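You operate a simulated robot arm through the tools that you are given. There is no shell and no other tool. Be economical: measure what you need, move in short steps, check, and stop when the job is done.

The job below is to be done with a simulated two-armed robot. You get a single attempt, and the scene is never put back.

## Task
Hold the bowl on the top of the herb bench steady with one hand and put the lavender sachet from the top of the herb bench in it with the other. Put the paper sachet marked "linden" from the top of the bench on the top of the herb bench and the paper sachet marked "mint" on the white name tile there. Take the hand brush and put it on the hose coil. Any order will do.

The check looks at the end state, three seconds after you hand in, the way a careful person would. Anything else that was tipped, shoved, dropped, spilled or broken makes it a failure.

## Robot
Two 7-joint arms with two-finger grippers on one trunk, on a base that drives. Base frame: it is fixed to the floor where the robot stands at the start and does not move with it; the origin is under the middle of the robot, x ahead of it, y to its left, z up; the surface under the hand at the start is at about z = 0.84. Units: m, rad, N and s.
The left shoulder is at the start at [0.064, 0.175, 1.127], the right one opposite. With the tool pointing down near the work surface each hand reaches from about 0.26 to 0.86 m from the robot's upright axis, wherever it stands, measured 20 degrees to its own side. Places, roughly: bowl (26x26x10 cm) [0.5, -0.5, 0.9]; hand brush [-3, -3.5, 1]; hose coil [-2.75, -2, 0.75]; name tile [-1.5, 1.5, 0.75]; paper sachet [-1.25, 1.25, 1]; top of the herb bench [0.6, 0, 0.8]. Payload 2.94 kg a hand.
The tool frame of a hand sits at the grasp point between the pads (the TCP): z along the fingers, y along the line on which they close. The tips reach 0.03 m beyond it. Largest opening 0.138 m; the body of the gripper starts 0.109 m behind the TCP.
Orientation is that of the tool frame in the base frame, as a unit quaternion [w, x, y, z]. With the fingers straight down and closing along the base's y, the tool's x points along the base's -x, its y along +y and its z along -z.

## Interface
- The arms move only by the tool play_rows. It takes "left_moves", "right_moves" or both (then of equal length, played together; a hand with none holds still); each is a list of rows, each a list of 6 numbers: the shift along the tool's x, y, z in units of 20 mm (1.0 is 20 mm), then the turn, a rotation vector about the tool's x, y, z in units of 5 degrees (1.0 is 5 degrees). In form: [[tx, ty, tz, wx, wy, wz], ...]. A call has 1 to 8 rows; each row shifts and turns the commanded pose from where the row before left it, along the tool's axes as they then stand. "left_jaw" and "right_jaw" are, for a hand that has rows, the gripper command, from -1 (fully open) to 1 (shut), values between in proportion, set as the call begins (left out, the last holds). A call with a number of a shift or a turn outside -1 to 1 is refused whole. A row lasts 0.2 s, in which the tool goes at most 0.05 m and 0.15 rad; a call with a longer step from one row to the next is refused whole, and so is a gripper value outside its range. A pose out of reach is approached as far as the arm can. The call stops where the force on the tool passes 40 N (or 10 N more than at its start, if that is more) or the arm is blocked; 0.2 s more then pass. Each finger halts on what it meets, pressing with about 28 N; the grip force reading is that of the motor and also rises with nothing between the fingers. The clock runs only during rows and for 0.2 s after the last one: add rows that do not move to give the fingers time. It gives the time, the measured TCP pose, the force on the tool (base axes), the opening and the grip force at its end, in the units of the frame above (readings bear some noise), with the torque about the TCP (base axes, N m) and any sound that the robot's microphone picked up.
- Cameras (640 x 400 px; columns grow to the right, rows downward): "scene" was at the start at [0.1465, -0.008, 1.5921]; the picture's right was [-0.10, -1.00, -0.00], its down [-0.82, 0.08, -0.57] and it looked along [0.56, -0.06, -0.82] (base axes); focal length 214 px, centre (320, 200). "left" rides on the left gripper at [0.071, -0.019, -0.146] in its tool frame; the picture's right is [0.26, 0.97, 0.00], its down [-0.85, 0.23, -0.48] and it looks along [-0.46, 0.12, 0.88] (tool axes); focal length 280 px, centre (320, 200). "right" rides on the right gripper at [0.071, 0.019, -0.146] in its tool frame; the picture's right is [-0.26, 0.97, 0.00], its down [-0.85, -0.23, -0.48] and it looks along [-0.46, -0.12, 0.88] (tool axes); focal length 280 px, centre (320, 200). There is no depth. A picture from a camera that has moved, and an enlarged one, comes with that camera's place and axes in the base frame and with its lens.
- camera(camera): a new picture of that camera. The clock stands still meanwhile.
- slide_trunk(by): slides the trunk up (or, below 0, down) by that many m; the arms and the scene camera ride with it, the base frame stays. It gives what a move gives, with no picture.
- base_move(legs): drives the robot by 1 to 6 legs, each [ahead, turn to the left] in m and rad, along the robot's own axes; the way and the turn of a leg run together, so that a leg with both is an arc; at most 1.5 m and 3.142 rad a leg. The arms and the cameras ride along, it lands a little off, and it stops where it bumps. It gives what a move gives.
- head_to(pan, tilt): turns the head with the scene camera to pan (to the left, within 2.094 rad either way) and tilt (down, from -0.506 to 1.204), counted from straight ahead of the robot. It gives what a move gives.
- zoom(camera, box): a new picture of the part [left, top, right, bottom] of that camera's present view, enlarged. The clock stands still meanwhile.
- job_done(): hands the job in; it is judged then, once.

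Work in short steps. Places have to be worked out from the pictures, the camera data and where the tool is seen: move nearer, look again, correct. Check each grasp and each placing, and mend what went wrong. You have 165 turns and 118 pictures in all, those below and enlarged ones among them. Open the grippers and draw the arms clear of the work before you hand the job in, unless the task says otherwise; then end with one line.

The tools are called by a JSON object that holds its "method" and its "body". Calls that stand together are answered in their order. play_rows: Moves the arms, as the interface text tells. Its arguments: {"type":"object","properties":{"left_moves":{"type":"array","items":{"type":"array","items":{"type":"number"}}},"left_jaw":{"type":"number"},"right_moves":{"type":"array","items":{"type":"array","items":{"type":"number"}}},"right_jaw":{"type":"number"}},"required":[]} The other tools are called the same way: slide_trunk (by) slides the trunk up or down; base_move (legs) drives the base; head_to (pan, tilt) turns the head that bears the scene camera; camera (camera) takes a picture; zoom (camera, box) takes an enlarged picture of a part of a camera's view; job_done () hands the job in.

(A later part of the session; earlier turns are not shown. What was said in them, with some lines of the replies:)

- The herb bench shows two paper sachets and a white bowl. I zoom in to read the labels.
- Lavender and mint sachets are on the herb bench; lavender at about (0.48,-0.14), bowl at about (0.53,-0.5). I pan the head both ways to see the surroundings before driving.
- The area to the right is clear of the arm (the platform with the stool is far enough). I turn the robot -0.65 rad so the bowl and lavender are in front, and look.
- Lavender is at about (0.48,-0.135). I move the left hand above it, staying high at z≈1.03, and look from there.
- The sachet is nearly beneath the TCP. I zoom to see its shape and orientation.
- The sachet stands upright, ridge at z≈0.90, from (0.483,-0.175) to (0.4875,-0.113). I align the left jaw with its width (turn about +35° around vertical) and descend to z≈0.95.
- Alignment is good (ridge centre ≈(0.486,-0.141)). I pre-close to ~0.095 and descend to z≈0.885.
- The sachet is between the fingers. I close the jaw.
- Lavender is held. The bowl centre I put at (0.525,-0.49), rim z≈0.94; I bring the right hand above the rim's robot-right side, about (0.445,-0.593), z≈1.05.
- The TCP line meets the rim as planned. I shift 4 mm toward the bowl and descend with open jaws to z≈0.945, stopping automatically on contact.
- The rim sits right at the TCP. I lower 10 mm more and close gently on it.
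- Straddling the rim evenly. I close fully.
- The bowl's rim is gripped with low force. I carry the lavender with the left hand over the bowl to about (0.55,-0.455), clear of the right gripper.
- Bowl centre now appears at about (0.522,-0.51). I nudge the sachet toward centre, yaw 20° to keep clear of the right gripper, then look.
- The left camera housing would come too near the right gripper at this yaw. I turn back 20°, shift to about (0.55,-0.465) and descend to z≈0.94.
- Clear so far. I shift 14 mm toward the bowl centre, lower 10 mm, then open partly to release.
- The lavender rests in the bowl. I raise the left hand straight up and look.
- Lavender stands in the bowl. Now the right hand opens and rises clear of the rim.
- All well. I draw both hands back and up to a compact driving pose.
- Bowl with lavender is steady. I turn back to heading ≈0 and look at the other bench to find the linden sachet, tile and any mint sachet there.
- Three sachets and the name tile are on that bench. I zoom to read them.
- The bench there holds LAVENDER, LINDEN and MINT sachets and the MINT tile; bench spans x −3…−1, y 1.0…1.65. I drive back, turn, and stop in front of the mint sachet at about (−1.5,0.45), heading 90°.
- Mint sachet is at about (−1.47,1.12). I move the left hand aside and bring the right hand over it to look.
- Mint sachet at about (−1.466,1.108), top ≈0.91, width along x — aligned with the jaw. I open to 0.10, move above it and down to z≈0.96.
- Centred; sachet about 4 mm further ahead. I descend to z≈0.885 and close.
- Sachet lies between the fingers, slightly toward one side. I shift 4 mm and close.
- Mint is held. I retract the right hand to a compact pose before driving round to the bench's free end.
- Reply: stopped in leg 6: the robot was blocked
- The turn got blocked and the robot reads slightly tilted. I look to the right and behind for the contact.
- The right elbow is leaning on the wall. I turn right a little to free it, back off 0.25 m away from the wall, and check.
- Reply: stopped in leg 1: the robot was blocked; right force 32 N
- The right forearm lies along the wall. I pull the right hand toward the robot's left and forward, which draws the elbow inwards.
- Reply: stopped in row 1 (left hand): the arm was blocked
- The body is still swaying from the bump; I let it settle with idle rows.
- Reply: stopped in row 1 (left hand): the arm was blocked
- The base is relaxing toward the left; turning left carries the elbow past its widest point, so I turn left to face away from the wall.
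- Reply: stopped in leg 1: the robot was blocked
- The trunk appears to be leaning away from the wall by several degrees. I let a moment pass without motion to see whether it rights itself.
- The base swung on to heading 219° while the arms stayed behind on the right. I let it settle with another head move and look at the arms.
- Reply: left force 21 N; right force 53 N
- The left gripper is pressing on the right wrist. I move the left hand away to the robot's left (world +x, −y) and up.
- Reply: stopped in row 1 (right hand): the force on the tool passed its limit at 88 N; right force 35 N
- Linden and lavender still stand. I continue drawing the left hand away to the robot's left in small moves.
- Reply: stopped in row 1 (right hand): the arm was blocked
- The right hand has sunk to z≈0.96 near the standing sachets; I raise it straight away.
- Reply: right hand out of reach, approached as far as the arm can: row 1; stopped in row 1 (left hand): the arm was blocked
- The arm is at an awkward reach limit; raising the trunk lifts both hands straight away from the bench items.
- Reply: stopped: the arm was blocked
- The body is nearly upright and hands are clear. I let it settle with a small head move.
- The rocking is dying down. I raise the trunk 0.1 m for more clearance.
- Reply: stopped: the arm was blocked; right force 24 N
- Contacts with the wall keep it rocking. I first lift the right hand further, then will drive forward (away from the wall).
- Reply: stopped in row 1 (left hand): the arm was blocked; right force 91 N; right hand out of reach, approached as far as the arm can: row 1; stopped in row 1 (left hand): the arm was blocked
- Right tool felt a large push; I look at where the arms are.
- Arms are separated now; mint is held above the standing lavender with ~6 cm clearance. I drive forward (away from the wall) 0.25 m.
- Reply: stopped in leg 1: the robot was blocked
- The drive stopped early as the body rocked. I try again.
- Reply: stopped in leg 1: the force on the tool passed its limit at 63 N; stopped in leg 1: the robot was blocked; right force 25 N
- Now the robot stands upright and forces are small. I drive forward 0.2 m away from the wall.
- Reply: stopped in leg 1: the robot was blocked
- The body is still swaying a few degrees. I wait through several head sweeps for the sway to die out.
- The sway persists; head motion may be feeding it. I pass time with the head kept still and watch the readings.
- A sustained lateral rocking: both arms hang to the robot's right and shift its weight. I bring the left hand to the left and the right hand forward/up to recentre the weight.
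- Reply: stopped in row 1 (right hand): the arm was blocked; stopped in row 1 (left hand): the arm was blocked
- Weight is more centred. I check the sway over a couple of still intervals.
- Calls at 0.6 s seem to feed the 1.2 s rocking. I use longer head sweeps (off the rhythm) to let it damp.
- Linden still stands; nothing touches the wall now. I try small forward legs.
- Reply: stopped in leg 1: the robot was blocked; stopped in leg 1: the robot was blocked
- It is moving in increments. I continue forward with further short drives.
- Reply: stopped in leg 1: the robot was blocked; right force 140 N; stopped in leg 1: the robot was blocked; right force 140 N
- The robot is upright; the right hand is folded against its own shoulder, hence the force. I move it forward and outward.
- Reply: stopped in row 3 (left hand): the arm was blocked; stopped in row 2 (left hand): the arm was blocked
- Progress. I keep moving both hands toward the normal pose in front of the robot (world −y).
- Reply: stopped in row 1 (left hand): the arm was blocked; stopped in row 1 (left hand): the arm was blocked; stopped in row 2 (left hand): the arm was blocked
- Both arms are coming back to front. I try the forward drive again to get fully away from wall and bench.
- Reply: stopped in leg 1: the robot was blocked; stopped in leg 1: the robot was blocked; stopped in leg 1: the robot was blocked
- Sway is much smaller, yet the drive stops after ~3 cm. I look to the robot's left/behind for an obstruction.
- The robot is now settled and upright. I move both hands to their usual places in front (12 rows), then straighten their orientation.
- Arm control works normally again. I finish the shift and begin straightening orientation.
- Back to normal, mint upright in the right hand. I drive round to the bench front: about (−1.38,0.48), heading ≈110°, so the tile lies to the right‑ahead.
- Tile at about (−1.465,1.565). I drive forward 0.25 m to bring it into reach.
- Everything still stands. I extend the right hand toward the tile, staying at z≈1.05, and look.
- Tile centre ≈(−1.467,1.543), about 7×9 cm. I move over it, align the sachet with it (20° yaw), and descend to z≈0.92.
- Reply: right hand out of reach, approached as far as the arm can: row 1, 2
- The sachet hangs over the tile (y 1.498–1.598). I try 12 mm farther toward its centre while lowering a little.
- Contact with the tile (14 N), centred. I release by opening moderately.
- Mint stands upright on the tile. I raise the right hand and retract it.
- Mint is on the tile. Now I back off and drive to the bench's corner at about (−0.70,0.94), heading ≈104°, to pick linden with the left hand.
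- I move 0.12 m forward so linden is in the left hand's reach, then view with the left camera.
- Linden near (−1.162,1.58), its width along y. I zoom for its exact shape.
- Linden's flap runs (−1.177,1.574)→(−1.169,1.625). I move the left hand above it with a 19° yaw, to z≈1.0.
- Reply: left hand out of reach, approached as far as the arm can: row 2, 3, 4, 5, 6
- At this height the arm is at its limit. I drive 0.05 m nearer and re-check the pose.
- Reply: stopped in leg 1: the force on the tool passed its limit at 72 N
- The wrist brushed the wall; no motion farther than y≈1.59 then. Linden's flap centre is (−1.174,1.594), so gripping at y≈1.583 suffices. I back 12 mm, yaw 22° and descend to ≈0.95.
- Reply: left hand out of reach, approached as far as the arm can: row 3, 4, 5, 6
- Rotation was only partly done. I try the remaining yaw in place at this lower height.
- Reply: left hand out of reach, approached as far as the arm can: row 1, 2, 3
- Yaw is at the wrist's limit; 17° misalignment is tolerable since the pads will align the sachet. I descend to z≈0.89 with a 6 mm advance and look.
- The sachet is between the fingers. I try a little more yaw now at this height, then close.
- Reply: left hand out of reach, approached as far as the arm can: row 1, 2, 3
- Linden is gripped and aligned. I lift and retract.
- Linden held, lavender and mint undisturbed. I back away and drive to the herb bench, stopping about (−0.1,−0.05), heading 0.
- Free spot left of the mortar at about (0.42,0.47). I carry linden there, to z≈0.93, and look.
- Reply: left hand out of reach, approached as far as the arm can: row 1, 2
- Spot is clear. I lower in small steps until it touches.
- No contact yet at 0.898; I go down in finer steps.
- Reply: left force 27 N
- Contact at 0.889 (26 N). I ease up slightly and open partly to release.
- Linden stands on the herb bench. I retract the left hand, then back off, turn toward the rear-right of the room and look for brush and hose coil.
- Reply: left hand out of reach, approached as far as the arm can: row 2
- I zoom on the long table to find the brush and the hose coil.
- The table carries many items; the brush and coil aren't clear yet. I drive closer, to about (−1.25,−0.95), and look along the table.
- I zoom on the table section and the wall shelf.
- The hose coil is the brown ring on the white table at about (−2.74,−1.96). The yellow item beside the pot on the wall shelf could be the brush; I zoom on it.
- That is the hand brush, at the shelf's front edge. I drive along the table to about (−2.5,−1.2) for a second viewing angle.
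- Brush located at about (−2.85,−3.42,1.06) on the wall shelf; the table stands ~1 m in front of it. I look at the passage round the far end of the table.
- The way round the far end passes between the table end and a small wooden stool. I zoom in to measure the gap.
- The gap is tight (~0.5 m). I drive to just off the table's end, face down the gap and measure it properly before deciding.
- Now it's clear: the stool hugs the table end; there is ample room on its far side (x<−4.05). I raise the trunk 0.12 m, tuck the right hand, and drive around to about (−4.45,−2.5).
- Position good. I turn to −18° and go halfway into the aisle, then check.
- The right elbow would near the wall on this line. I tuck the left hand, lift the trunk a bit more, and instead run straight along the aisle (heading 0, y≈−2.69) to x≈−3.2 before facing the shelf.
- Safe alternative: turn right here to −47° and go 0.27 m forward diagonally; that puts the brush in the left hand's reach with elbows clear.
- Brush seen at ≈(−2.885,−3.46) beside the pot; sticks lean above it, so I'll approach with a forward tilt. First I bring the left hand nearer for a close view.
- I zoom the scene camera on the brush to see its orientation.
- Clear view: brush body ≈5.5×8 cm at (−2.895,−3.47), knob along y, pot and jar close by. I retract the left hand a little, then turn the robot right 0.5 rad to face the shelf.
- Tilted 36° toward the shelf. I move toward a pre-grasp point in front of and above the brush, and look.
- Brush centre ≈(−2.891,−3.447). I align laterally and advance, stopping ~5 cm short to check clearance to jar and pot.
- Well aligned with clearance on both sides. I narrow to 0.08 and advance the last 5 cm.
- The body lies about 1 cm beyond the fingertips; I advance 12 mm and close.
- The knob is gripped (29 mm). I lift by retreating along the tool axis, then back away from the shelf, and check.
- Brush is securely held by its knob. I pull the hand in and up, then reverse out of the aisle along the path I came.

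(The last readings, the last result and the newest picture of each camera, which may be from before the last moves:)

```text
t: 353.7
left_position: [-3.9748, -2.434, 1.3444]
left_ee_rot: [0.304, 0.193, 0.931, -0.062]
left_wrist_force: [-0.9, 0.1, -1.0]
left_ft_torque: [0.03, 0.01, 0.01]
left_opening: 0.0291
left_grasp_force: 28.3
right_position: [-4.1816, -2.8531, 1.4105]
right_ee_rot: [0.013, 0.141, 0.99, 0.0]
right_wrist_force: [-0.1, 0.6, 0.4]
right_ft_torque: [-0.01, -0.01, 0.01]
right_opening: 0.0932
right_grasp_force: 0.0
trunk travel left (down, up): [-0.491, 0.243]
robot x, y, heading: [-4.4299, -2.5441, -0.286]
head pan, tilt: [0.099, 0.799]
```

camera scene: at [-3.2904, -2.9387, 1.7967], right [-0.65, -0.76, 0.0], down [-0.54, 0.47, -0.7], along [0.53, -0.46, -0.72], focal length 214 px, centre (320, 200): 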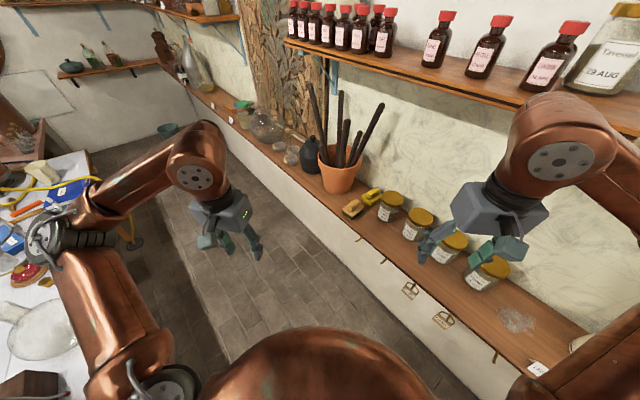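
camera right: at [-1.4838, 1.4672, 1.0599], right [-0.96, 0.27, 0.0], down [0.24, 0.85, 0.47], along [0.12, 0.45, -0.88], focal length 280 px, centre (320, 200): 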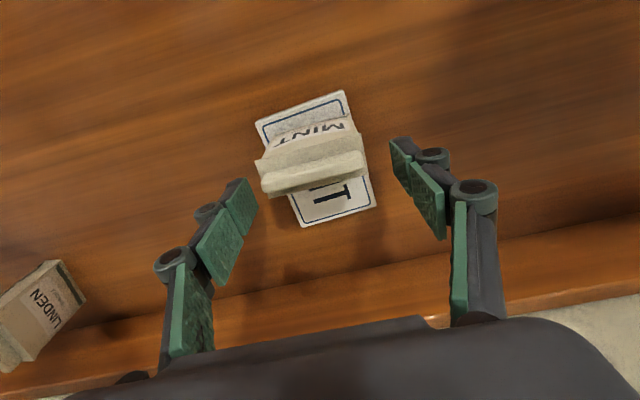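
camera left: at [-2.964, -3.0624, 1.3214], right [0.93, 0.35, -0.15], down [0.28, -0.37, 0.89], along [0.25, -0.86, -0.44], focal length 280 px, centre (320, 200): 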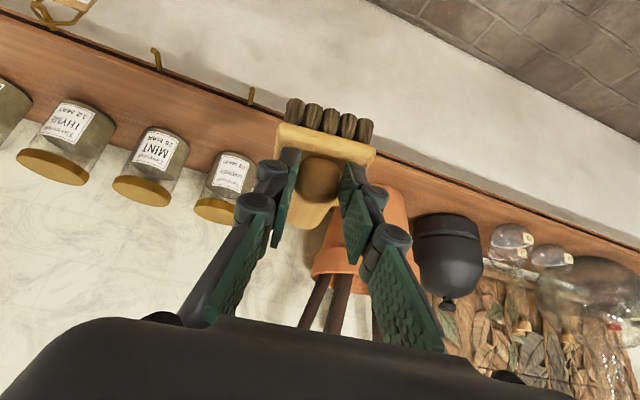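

Out of the aisle safely. I drive north, then along the table front to about (−2.55,−1.25), and turn to face the coil.

{"method": "base_move", "body": {"legs": [[0, 1.857], [1.3, 0], [0, -1.571]]}}

{"method": "base_move", "body": {"legs": [[1.4, 0], [0.46, 0], [0, -2.0]]}}

{"method": "head_to", "body": {"pan": 0.1, "tilt": 0.75}}

{"method": "camera", "body": {"camera": "scene"}}

```text
t: 368.5
left_position: [-4.01, -1.0261, 1.3449]
left_ee_rot: [0.309, 0.066, 0.949, -0.021]
left_wrist_force: [0.2, -0.2, -0.8]
left_ft_torque: [0.01, 0.04, 0.02]
left_opening: 0.0291
left_grasp_force: 28.7
right_position: [-4.0991, -1.483, 1.4107]
right_ee_rot: [0.013, 0.008, 1.0, 0.001]
right_wrist_force: [-0.8, -1.0, 0.3]
right_ft_torque: [0.01, 0.03, -0.01]
right_opening: 0.0933
right_grasp_force: 0.0
trunk travel left (down, up): [-0.491, 0.243]
robot x, y, heading: [-4.419, -1.2488, -0.016]
head pan, tilt: [0.099, 0.799]
```

```text
t: 382.9
left_position: [-2.5466, -1.7532, 1.346]
left_ee_rot: [0.138, 0.85, 0.425, -0.277]
left_wrist_force: [-0.1, -0.1, -0.1]
left_ft_torque: [0.02, 0.0, 0.01]
left_opening: 0.0295
left_grasp_force: 27.3
right_position: [-2.9024, -1.454, 1.4109]
right_ee_rot: [0.008, 0.865, 0.501, -0.011]
right_wrist_force: [-0.1, -0.2, -0.1]
right_ft_torque: [-0.01, -0.04, 0.0]
right_opening: 0.0931
right_grasp_force: 0.0
trunk travel left (down, up): [-0.491, 0.243]
robot x, y, heading: [-2.542, -1.2904, -2.093]
head pan, tilt: [0.099, 0.799]
```

```text
t: 383.5
left_position: [-2.5469, -1.754, 1.3458]
left_ee_rot: [0.14, 0.85, 0.426, -0.276]
left_wrist_force: [0.2, -0.1, -1.2]
left_ft_torque: [0.01, -0.06, -0.01]
left_opening: 0.0292
left_grasp_force: 28.2
right_position: [-2.9028, -1.4545, 1.4115]
right_ee_rot: [0.008, 0.865, 0.502, -0.01]
right_wrist_force: [-0.1, 0.0, 0.1]
right_ft_torque: [0.02, -0.02, -0.01]
right_opening: 0.0932
right_grasp_force: 0.0
trunk travel left (down, up): [-0.491, 0.243]
robot x, y, heading: [-2.5379, -1.2886, -2.09]
head pan, tilt: [0.099, 0.75]
```

```text
6 pictures are left
camera scene: at [-2.5758, -1.3629, 1.8005], right [-0.91, 0.41, 0.0], down [0.28, 0.62, -0.73], along [-0.3, -0.67, -0.68], focal length 214 px, centre (320, 200)
```

scene: 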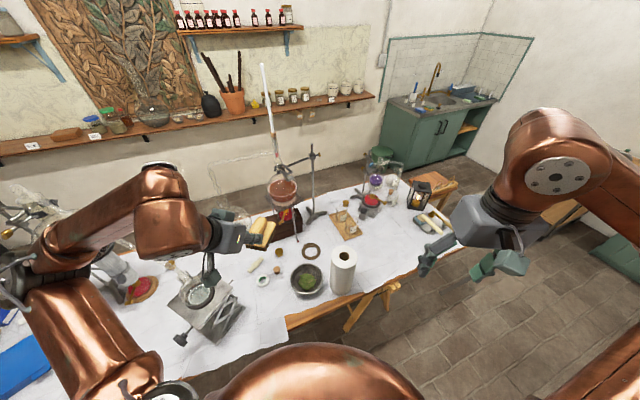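

Coil centre ≈(−2.793,−1.967). I bring the brush along its tool axis toward it, stopping ~25 cm above the table, and look.

{"method": "play_rows", "body": {"left_moves": [[-0.21, -0.175, 0.97, 0, 0, 0], [-0.21, -0.175, 0.97, 0, 0, 0], [-0.21, -0.175, 0.97, 0, 0, 0], [-0.21, -0.175, 0.97, 0, 0, 0], [-0.21, -0.175, 0.97, 0, 0, 0], [-0.21, -0.175, 0.97, 0, 0, 0], [-0.21, -0.175, 0.97, 0, 0, 0], [-0.21, -0.175, 0.97, 0, 0, 0]]}}

{"method": "play_rows", "body": {"left_moves": [[-0.21, -0.175, 0.97, 0, 0, 0], [-0.21, -0.175, 0.97, 0, 0, 0], [-0.21, -0.175, 0.97, 0, 0, 0], [-0.21, -0.175, 0.97, 0, 0, 0], [-0.21, -0.175, 0.97, 0, 0, 0], [-0.21, -0.175, 0.97, 0, 0, 0], [-0.21, -0.175, 0.97, 0, 0, 0], [-0.21, -0.175, 0.97, 0, 0, 0]]}}

{"method": "camera", "body": {"camera": "left"}}

```text
t: 385.3
left_position: [-2.6386, -1.8332, 1.2369]
left_ee_rot: [0.139, 0.85, 0.425, -0.277]
left_wrist_force: [-0.7, -0.3, -1.1]
left_ft_torque: [0.04, -0.04, -0.02]
left_opening: 0.0291
left_grasp_force: 28.5
right_position: [-2.9048, -1.4538, 1.4109]
right_ee_rot: [0.008, 0.865, 0.501, -0.01]
right_wrist_force: [-1.0, -0.3, -0.7]
right_ft_torque: [0.01, -0.03, 0.0]
right_opening: 0.0926
right_grasp_force: 0.1
trunk travel left (down, up): [-0.491, 0.243]
robot x, y, heading: [-2.5442, -1.2903, -2.093]
head pan, tilt: [0.099, 0.75]
```

```text
t: 387.1
left_position: [-2.7346, -1.9094, 1.1343]
left_ee_rot: [0.139, 0.851, 0.425, -0.276]
left_wrist_force: [0.8, -1.2, -1.1]
left_ft_torque: [0.03, -0.02, -0.01]
left_opening: 0.0294
left_grasp_force: 28.1
right_position: [-2.9048, -1.4544, 1.4105]
right_ee_rot: [0.008, 0.865, 0.502, -0.011]
right_wrist_force: [-0.8, 0.3, 0.2]
right_ft_torque: [-0.01, -0.01, -0.01]
right_opening: 0.0932
right_grasp_force: 0.1
trunk travel left (down, up): [-0.491, 0.243]
robot x, y, heading: [-2.5395, -1.2888, -2.091]
head pan, tilt: [0.099, 0.75]
```

```text
5 pictures are left
camera left: at [-2.6645, -1.7842, 1.2096], right [0.9, -0.41, -0.15], down [-0.06, -0.46, 0.88], along [-0.43, -0.79, -0.44], focal length 280 px, centre (320, 200)
```

left: 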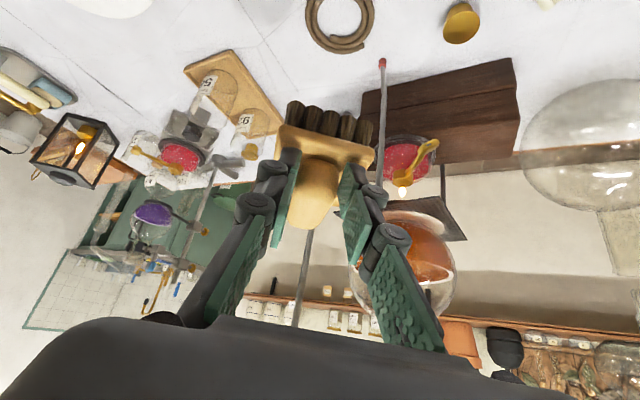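

Coil centre confirmed at (−2.782,−1.965); a tripod foot is 11 cm away and stays clear. I lower the brush over the coil to z≈0.94.

{"method": "play_rows", "body": {"left_moves": [[0.333, -0.02, 0.96, 0, 0, 0], [0.333, -0.02, 0.96, 0, 0, 0], [0.333, -0.02, 0.96, 0, 0, 0], [0.333, -0.02, 0.96, 0, 0, 0], [0.333, -0.02, 0.96, 0, 0, 0]]}}

{"method": "play_rows", "body": {"left_moves": [[0.333, -0.02, 0.96, 0, 0, 0], [0.333, -0.02, 0.96, 0, 0, 0], [0.333, -0.02, 0.96, 0, 0, 0], [0.333, -0.02, 0.96, 0, 0, 0], [0.333, -0.02, 0.96, 0, 0, 0]]}}

{"method": "camera", "body": {"camera": "left"}}

```text
t: 388.3
left_position: [-2.7532, -1.9328, 1.0352]
left_ee_rot: [0.139, 0.851, 0.425, -0.277]
left_wrist_force: [0.5, 0.1, -1.5]
left_ft_torque: [0.06, -0.06, 0.01]
left_opening: 0.0291
left_grasp_force: 28.2
right_position: [-2.9036, -1.4545, 1.4112]
right_ee_rot: [0.009, 0.865, 0.502, -0.01]
right_wrist_force: [0.6, -0.2, 1.0]
right_ft_torque: [0.02, 0.01, -0.01]
right_opening: 0.093
right_grasp_force: 0.1
trunk travel left (down, up): [-0.491, 0.243]
robot x, y, heading: [-2.5435, -1.2869, -2.092]
head pan, tilt: [0.099, 0.75]
```

```text
t: 389.5
left_position: [-2.7725, -1.9567, 0.9398]
left_ee_rot: [0.14, 0.851, 0.426, -0.276]
left_wrist_force: [-0.3, -0.1, -1.2]
left_ft_torque: [0.01, -0.02, 0.01]
left_opening: 0.0293
left_grasp_force: 27.7
right_position: [-2.9038, -1.4538, 1.4112]
right_ee_rot: [0.008, 0.865, 0.501, -0.01]
right_wrist_force: [0.4, 0.5, 0.2]
right_ft_torque: [0.01, 0.0, 0.01]
right_opening: 0.0933
right_grasp_force: 0.1
trunk travel left (down, up): [-0.491, 0.243]
robot x, y, heading: [-2.5386, -1.291, -2.09]
head pan, tilt: [0.099, 0.75]
```

```text
4 pictures are left
camera left: at [-2.7017, -1.831, 1.015], right [0.9, -0.41, -0.15], down [-0.06, -0.46, 0.88], along [-0.43, -0.79, -0.44], focal length 280 px, centre (320, 200)
```

left: 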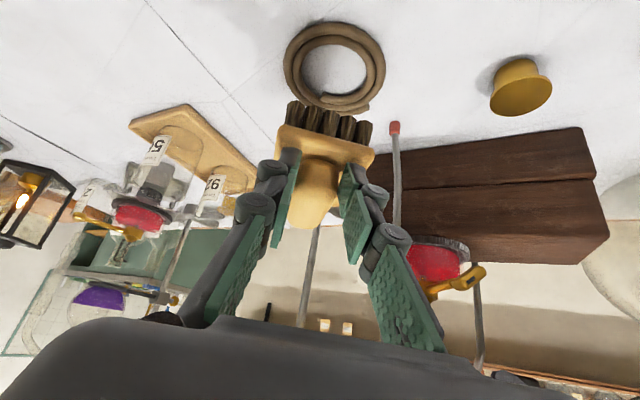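

Two views give the coil at z≈0.77 and centre ≈(−2.805,−2.003): straight along the tool axis. I advance 8 cm and check.

{"method": "play_rows", "body": {"left_moves": [[0.07, 0.02, 1, 0, 0, 0], [0.07, 0.02, 1, 0, 0, 0], [0.07, 0.02, 1, 0, 0, 0], [0.07, 0.02, 1, 0, 0, 0]]}}

{"method": "camera", "body": {"camera": "left"}}

```text
t: 390.5
left_position: [-2.7948, -1.9887, 0.8709]
left_ee_rot: [0.139, 0.85, 0.426, -0.276]
left_wrist_force: [0.3, -0.6, -1.3]
left_ft_torque: [0.06, -0.02, 0.0]
left_opening: 0.0293
left_grasp_force: 28.2
right_position: [-2.9038, -1.4542, 1.4118]
right_ee_rot: [0.008, 0.865, 0.502, -0.01]
right_wrist_force: [-0.4, 0.8, 0.2]
right_ft_torque: [-0.01, 0.0, -0.01]
right_opening: 0.0931
right_grasp_force: 0.1
trunk travel left (down, up): [-0.491, 0.243]
robot x, y, heading: [-2.5406, -1.2861, -2.09]
head pan, tilt: [0.099, 0.75]
```

```text
3 pictures are left
camera left: at [-2.7255, -1.8637, 0.9459], right [0.9, -0.41, -0.15], down [-0.06, -0.46, 0.88], along [-0.43, -0.79, -0.44], focal length 280 px, centre (320, 200)
```

left: 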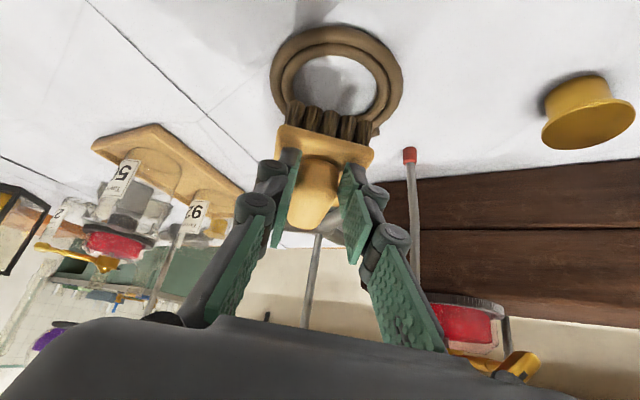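

Centre confirmed (−2.801,−1.999). I lower in small steps toward contact.

{"method": "play_rows", "body": {"left_moves": [[0.17, 0.02, 0.5, 0, 0, 0], [0.17, 0.02, 0.5, 0, 0, 0], [0.17, 0.02, 0.5, 0, 0, 0]]}}

{"method": "play_rows", "body": {"left_moves": [[0.12, 0.02, 0.2, 0, 0, 0], [0.12, 0.02, 0.2, 0, 0, 0], [0, 0, 0, 0, 0, 0]]}}

```text
t: 391.3
left_position: [-2.8005, -1.9987, 0.8411]
left_ee_rot: [0.138, 0.851, 0.424, -0.278]
left_wrist_force: [-0.8, -0.2, -1.6]
left_ft_torque: [0.03, -0.05, -0.02]
left_opening: 0.0293
left_grasp_force: 27.8
right_position: [-2.9039, -1.4539, 1.4117]
right_ee_rot: [0.009, 0.864, 0.502, -0.011]
right_wrist_force: [0.4, 0.7, -0.6]
right_ft_torque: [0.05, -0.02, 0.0]
right_opening: 0.0932
right_grasp_force: 0.0
trunk travel left (down, up): [-0.491, 0.243]
robot x, y, heading: [-2.5413, -1.2878, -2.091]
head pan, tilt: [0.099, 0.75]
```

```text
t: 392.1
left_position: [-2.8009, -1.9997, 0.8369]
left_ee_rot: [0.139, 0.85, 0.424, -0.28]
left_wrist_force: [1.0, 0.2, 25.9]
left_ft_torque: [-0.53, 0.35, 0.04]
left_opening: 0.0297
left_grasp_force: 27.8
right_position: [-2.9038, -1.4512, 1.4117]
right_ee_rot: [0.008, 0.865, 0.501, -0.011]
right_wrist_force: [0.1, 0.6, 0.7]
right_ft_torque: [-0.02, 0.02, -0.02]
right_opening: 0.0932
right_grasp_force: 0.0
trunk travel left (down, up): [-0.491, 0.243]
robot x, y, heading: [-2.5391, -1.2927, -2.089]
head pan, tilt: [0.099, 0.75]
```

Contact (26 N) at TCP 0.837. I ease 2 mm, open partly and check before withdrawing.

{"method": "play_rows", "body": {"left_moves": [[-0.05, 0, -0.08, 0, 0, 0], [0, 0, 0, 0, 0, 0], [0, 0, 0, 0, 0, 0], [0, 0, 0, 0, 0, 0]], "left_jaw": 0}}

{"method": "camera", "body": {"camera": "left"}}

```text
t: 393.1
left_position: [-2.7996, -1.9986, 0.8334]
left_ee_rot: [0.139, 0.85, 0.425, -0.277]
left_wrist_force: [1.3, 0.9, 0.9]
left_ft_torque: [0.06, 0.01, -0.02]
left_opening: 0.0696
left_grasp_force: 0.1
right_position: [-2.903, -1.454, 1.4113]
right_ee_rot: [0.009, 0.865, 0.501, -0.01]
right_wrist_force: [-0.6, -0.6, -1.1]
right_ft_torque: [0.01, -0.03, -0.03]
right_opening: 0.0934
right_grasp_force: 0.1
trunk travel left (down, up): [-0.491, 0.243]
robot x, y, heading: [-2.5414, -1.288, -2.091]
head pan, tilt: [0.099, 0.75]
```

```text
2 pictures are left
camera left: at [-2.7291, -1.8724, 0.9087], right [0.9, -0.41, -0.15], down [-0.06, -0.46, 0.88], along [-0.43, -0.79, -0.44], focal length 280 px, centre (320, 200)
```

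left: 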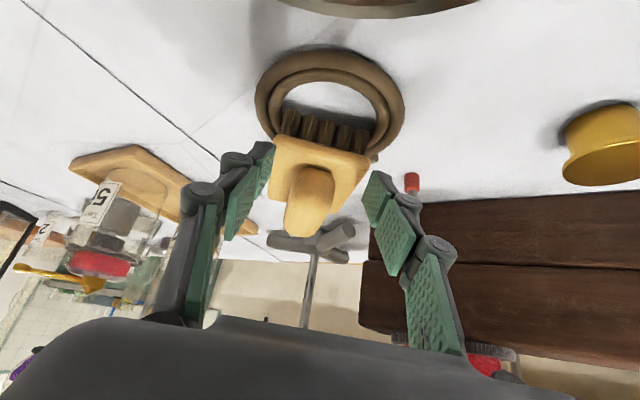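

Released; the brush sits on the coil. I withdraw along the tool axis.

{"method": "play_rows", "body": {"left_moves": [[0, 0, -0.5, 0, 0, 0], [0, 0, -1, 0, 0, 0], [0, 0, -1, 0, 0, 0], [0, 0, -1, 0, 0, 0], [0, 0, -1, 0, 0, 0], [0, 0, -1, 0, 0, 0], [0, 0, -1, 0, 0, 0], [0, 0, -1, 0, 0, 0]]}}

{"method": "camera", "body": {"camera": "left"}}

```text
t: 394.9
left_position: [-2.7481, -1.9299, 0.9575]
left_ee_rot: [0.139, 0.851, 0.425, -0.277]
left_wrist_force: [0.8, -0.5, 0.8]
left_ft_torque: [0.01, -0.02, -0.01]
left_opening: 0.069
left_grasp_force: 0.0
right_position: [-2.9019, -1.4546, 1.4117]
right_ee_rot: [0.008, 0.865, 0.501, -0.011]
right_wrist_force: [-0.3, -0.4, -0.4]
right_ft_torque: [-0.03, 0.02, 0.04]
right_opening: 0.0933
right_grasp_force: 0.1
trunk travel left (down, up): [-0.491, 0.243]
robot x, y, heading: [-2.5431, -1.2886, -2.087]
head pan, tilt: [0.099, 0.75]
```

```text
1 pictures are left
camera left: at [-2.6777, -1.803, 1.0326], right [0.9, -0.41, -0.15], down [-0.06, -0.46, 0.89], along [-0.43, -0.79, -0.44], focal length 280 px, centre (320, 200)
```

left: 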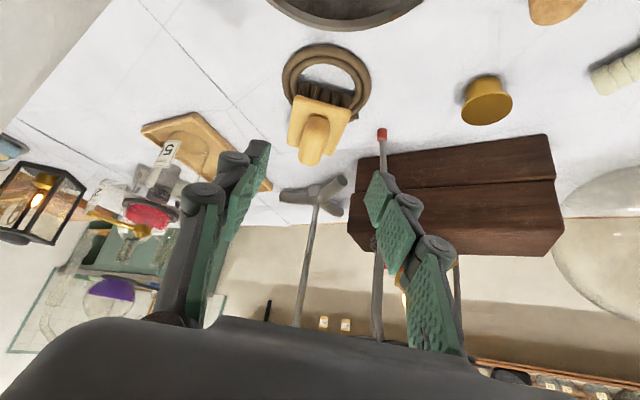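

Brush lies centred on the coil. I withdraw the left hand fully up and back, and take a last check picture.

{"method": "play_rows", "body": {"left_moves": [[0, 0, -1, 0, 0, 0], [0, 0, -1, 0, 0, 0], [0, 0, -1, 0, 0, 0], [0, 0, -1, 0, 0, 0], [0, 0, -1, 0, 0, 0], [0, 0, -1, 0, 0, 0], [0, 0, -1, 0, 0, 0], [0, 0, -1, 0, 0, 0]], "left_jaw": -0.5}}

{"method": "play_rows", "body": {"left_moves": [[0, 0, -1, 0, 0, 0], [0, 0, -1, 0, 0, 0], [0, 0, -1, 0, 0, 0], [0, 0, -1, 0, 0, 0], [0, 0, -1, 0, 0, 0], [0.5, 0.5, -1, 0, 0, 0], [0.5, 0.5, -1, 0, 0, 0], [0.5, 0.5, -1, 0, 0, 0]]}}

{"method": "zoom", "body": {"camera": "scene", "box": [240, 200, 400, 300]}}

```text
t: 396.7
left_position: [-2.6904, -1.8509, 1.0867]
left_ee_rot: [0.139, 0.851, 0.424, -0.277]
left_wrist_force: [0.1, -0.3, -0.1]
left_ft_torque: [0.0, 0.04, 0.04]
left_opening: 0.1037
left_grasp_force: 0.0
right_position: [-2.9032, -1.454, 1.4127]
right_ee_rot: [0.008, 0.865, 0.502, -0.011]
right_wrist_force: [-0.2, 0.7, -0.2]
right_ft_torque: [0.0, 0.0, 0.02]
right_opening: 0.0931
right_grasp_force: 0.1
trunk travel left (down, up): [-0.491, 0.243]
robot x, y, heading: [-2.5413, -1.2838, -2.092]
head pan, tilt: [0.099, 0.75]
```

```text
t: 398.5
left_position: [-2.5952, -1.7747, 1.1974]
left_ee_rot: [0.139, 0.85, 0.426, -0.276]
left_wrist_force: [0.7, 0.1, 0.1]
left_ft_torque: [0.01, -0.02, 0.0]
left_opening: 0.1036
left_grasp_force: 0.0
right_position: [-2.9021, -1.4534, 1.4116]
right_ee_rot: [0.008, 0.865, 0.502, -0.011]
right_wrist_force: [0.0, -0.7, -0.9]
right_ft_torque: [0.0, -0.01, 0.0]
right_opening: 0.0934
right_grasp_force: 0.0
trunk travel left (down, up): [-0.491, 0.243]
robot x, y, heading: [-2.5439, -1.2886, -2.094]
head pan, tilt: [0.099, 0.75]
```

```text
4.00 times, centred on (320, 250) of scene
camera zoom: at [-2.5745, -1.3621, 1.8006], right [-0.91, 0.41, 0.0], down [0.28, 0.62, -0.73], along [-0.3, -0.67, -0.68], focal length 858 px, centre (320, 0)
```

zoom: 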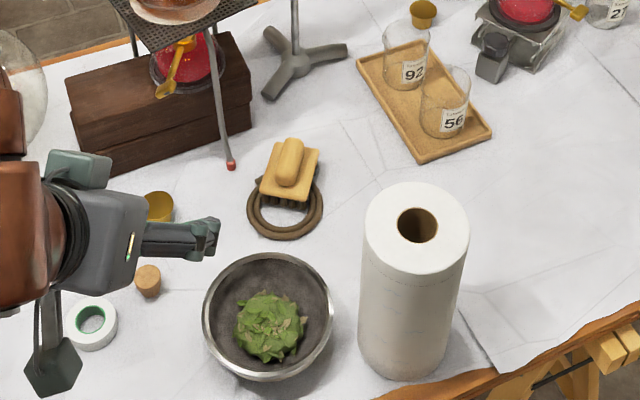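

The brush rests on the hose coil, nothing around it is disturbed, and both grippers are open and clear. I hand in the job.

{"method": "job_done", "body": {}}

```text
The job is handed in.
```

I finished all four parts and handed the job in: lavender is in the bowl (which the right hand held steady), linden is on the herb bench, mint is on the white name tile, and the hand brush is on the hose coil. On the way to the tile the right elbow hit the wall and the robot rocked for a while; nothing nearby looked knocked over in the pictures afterwards. I did not look at the bowl again at the end.
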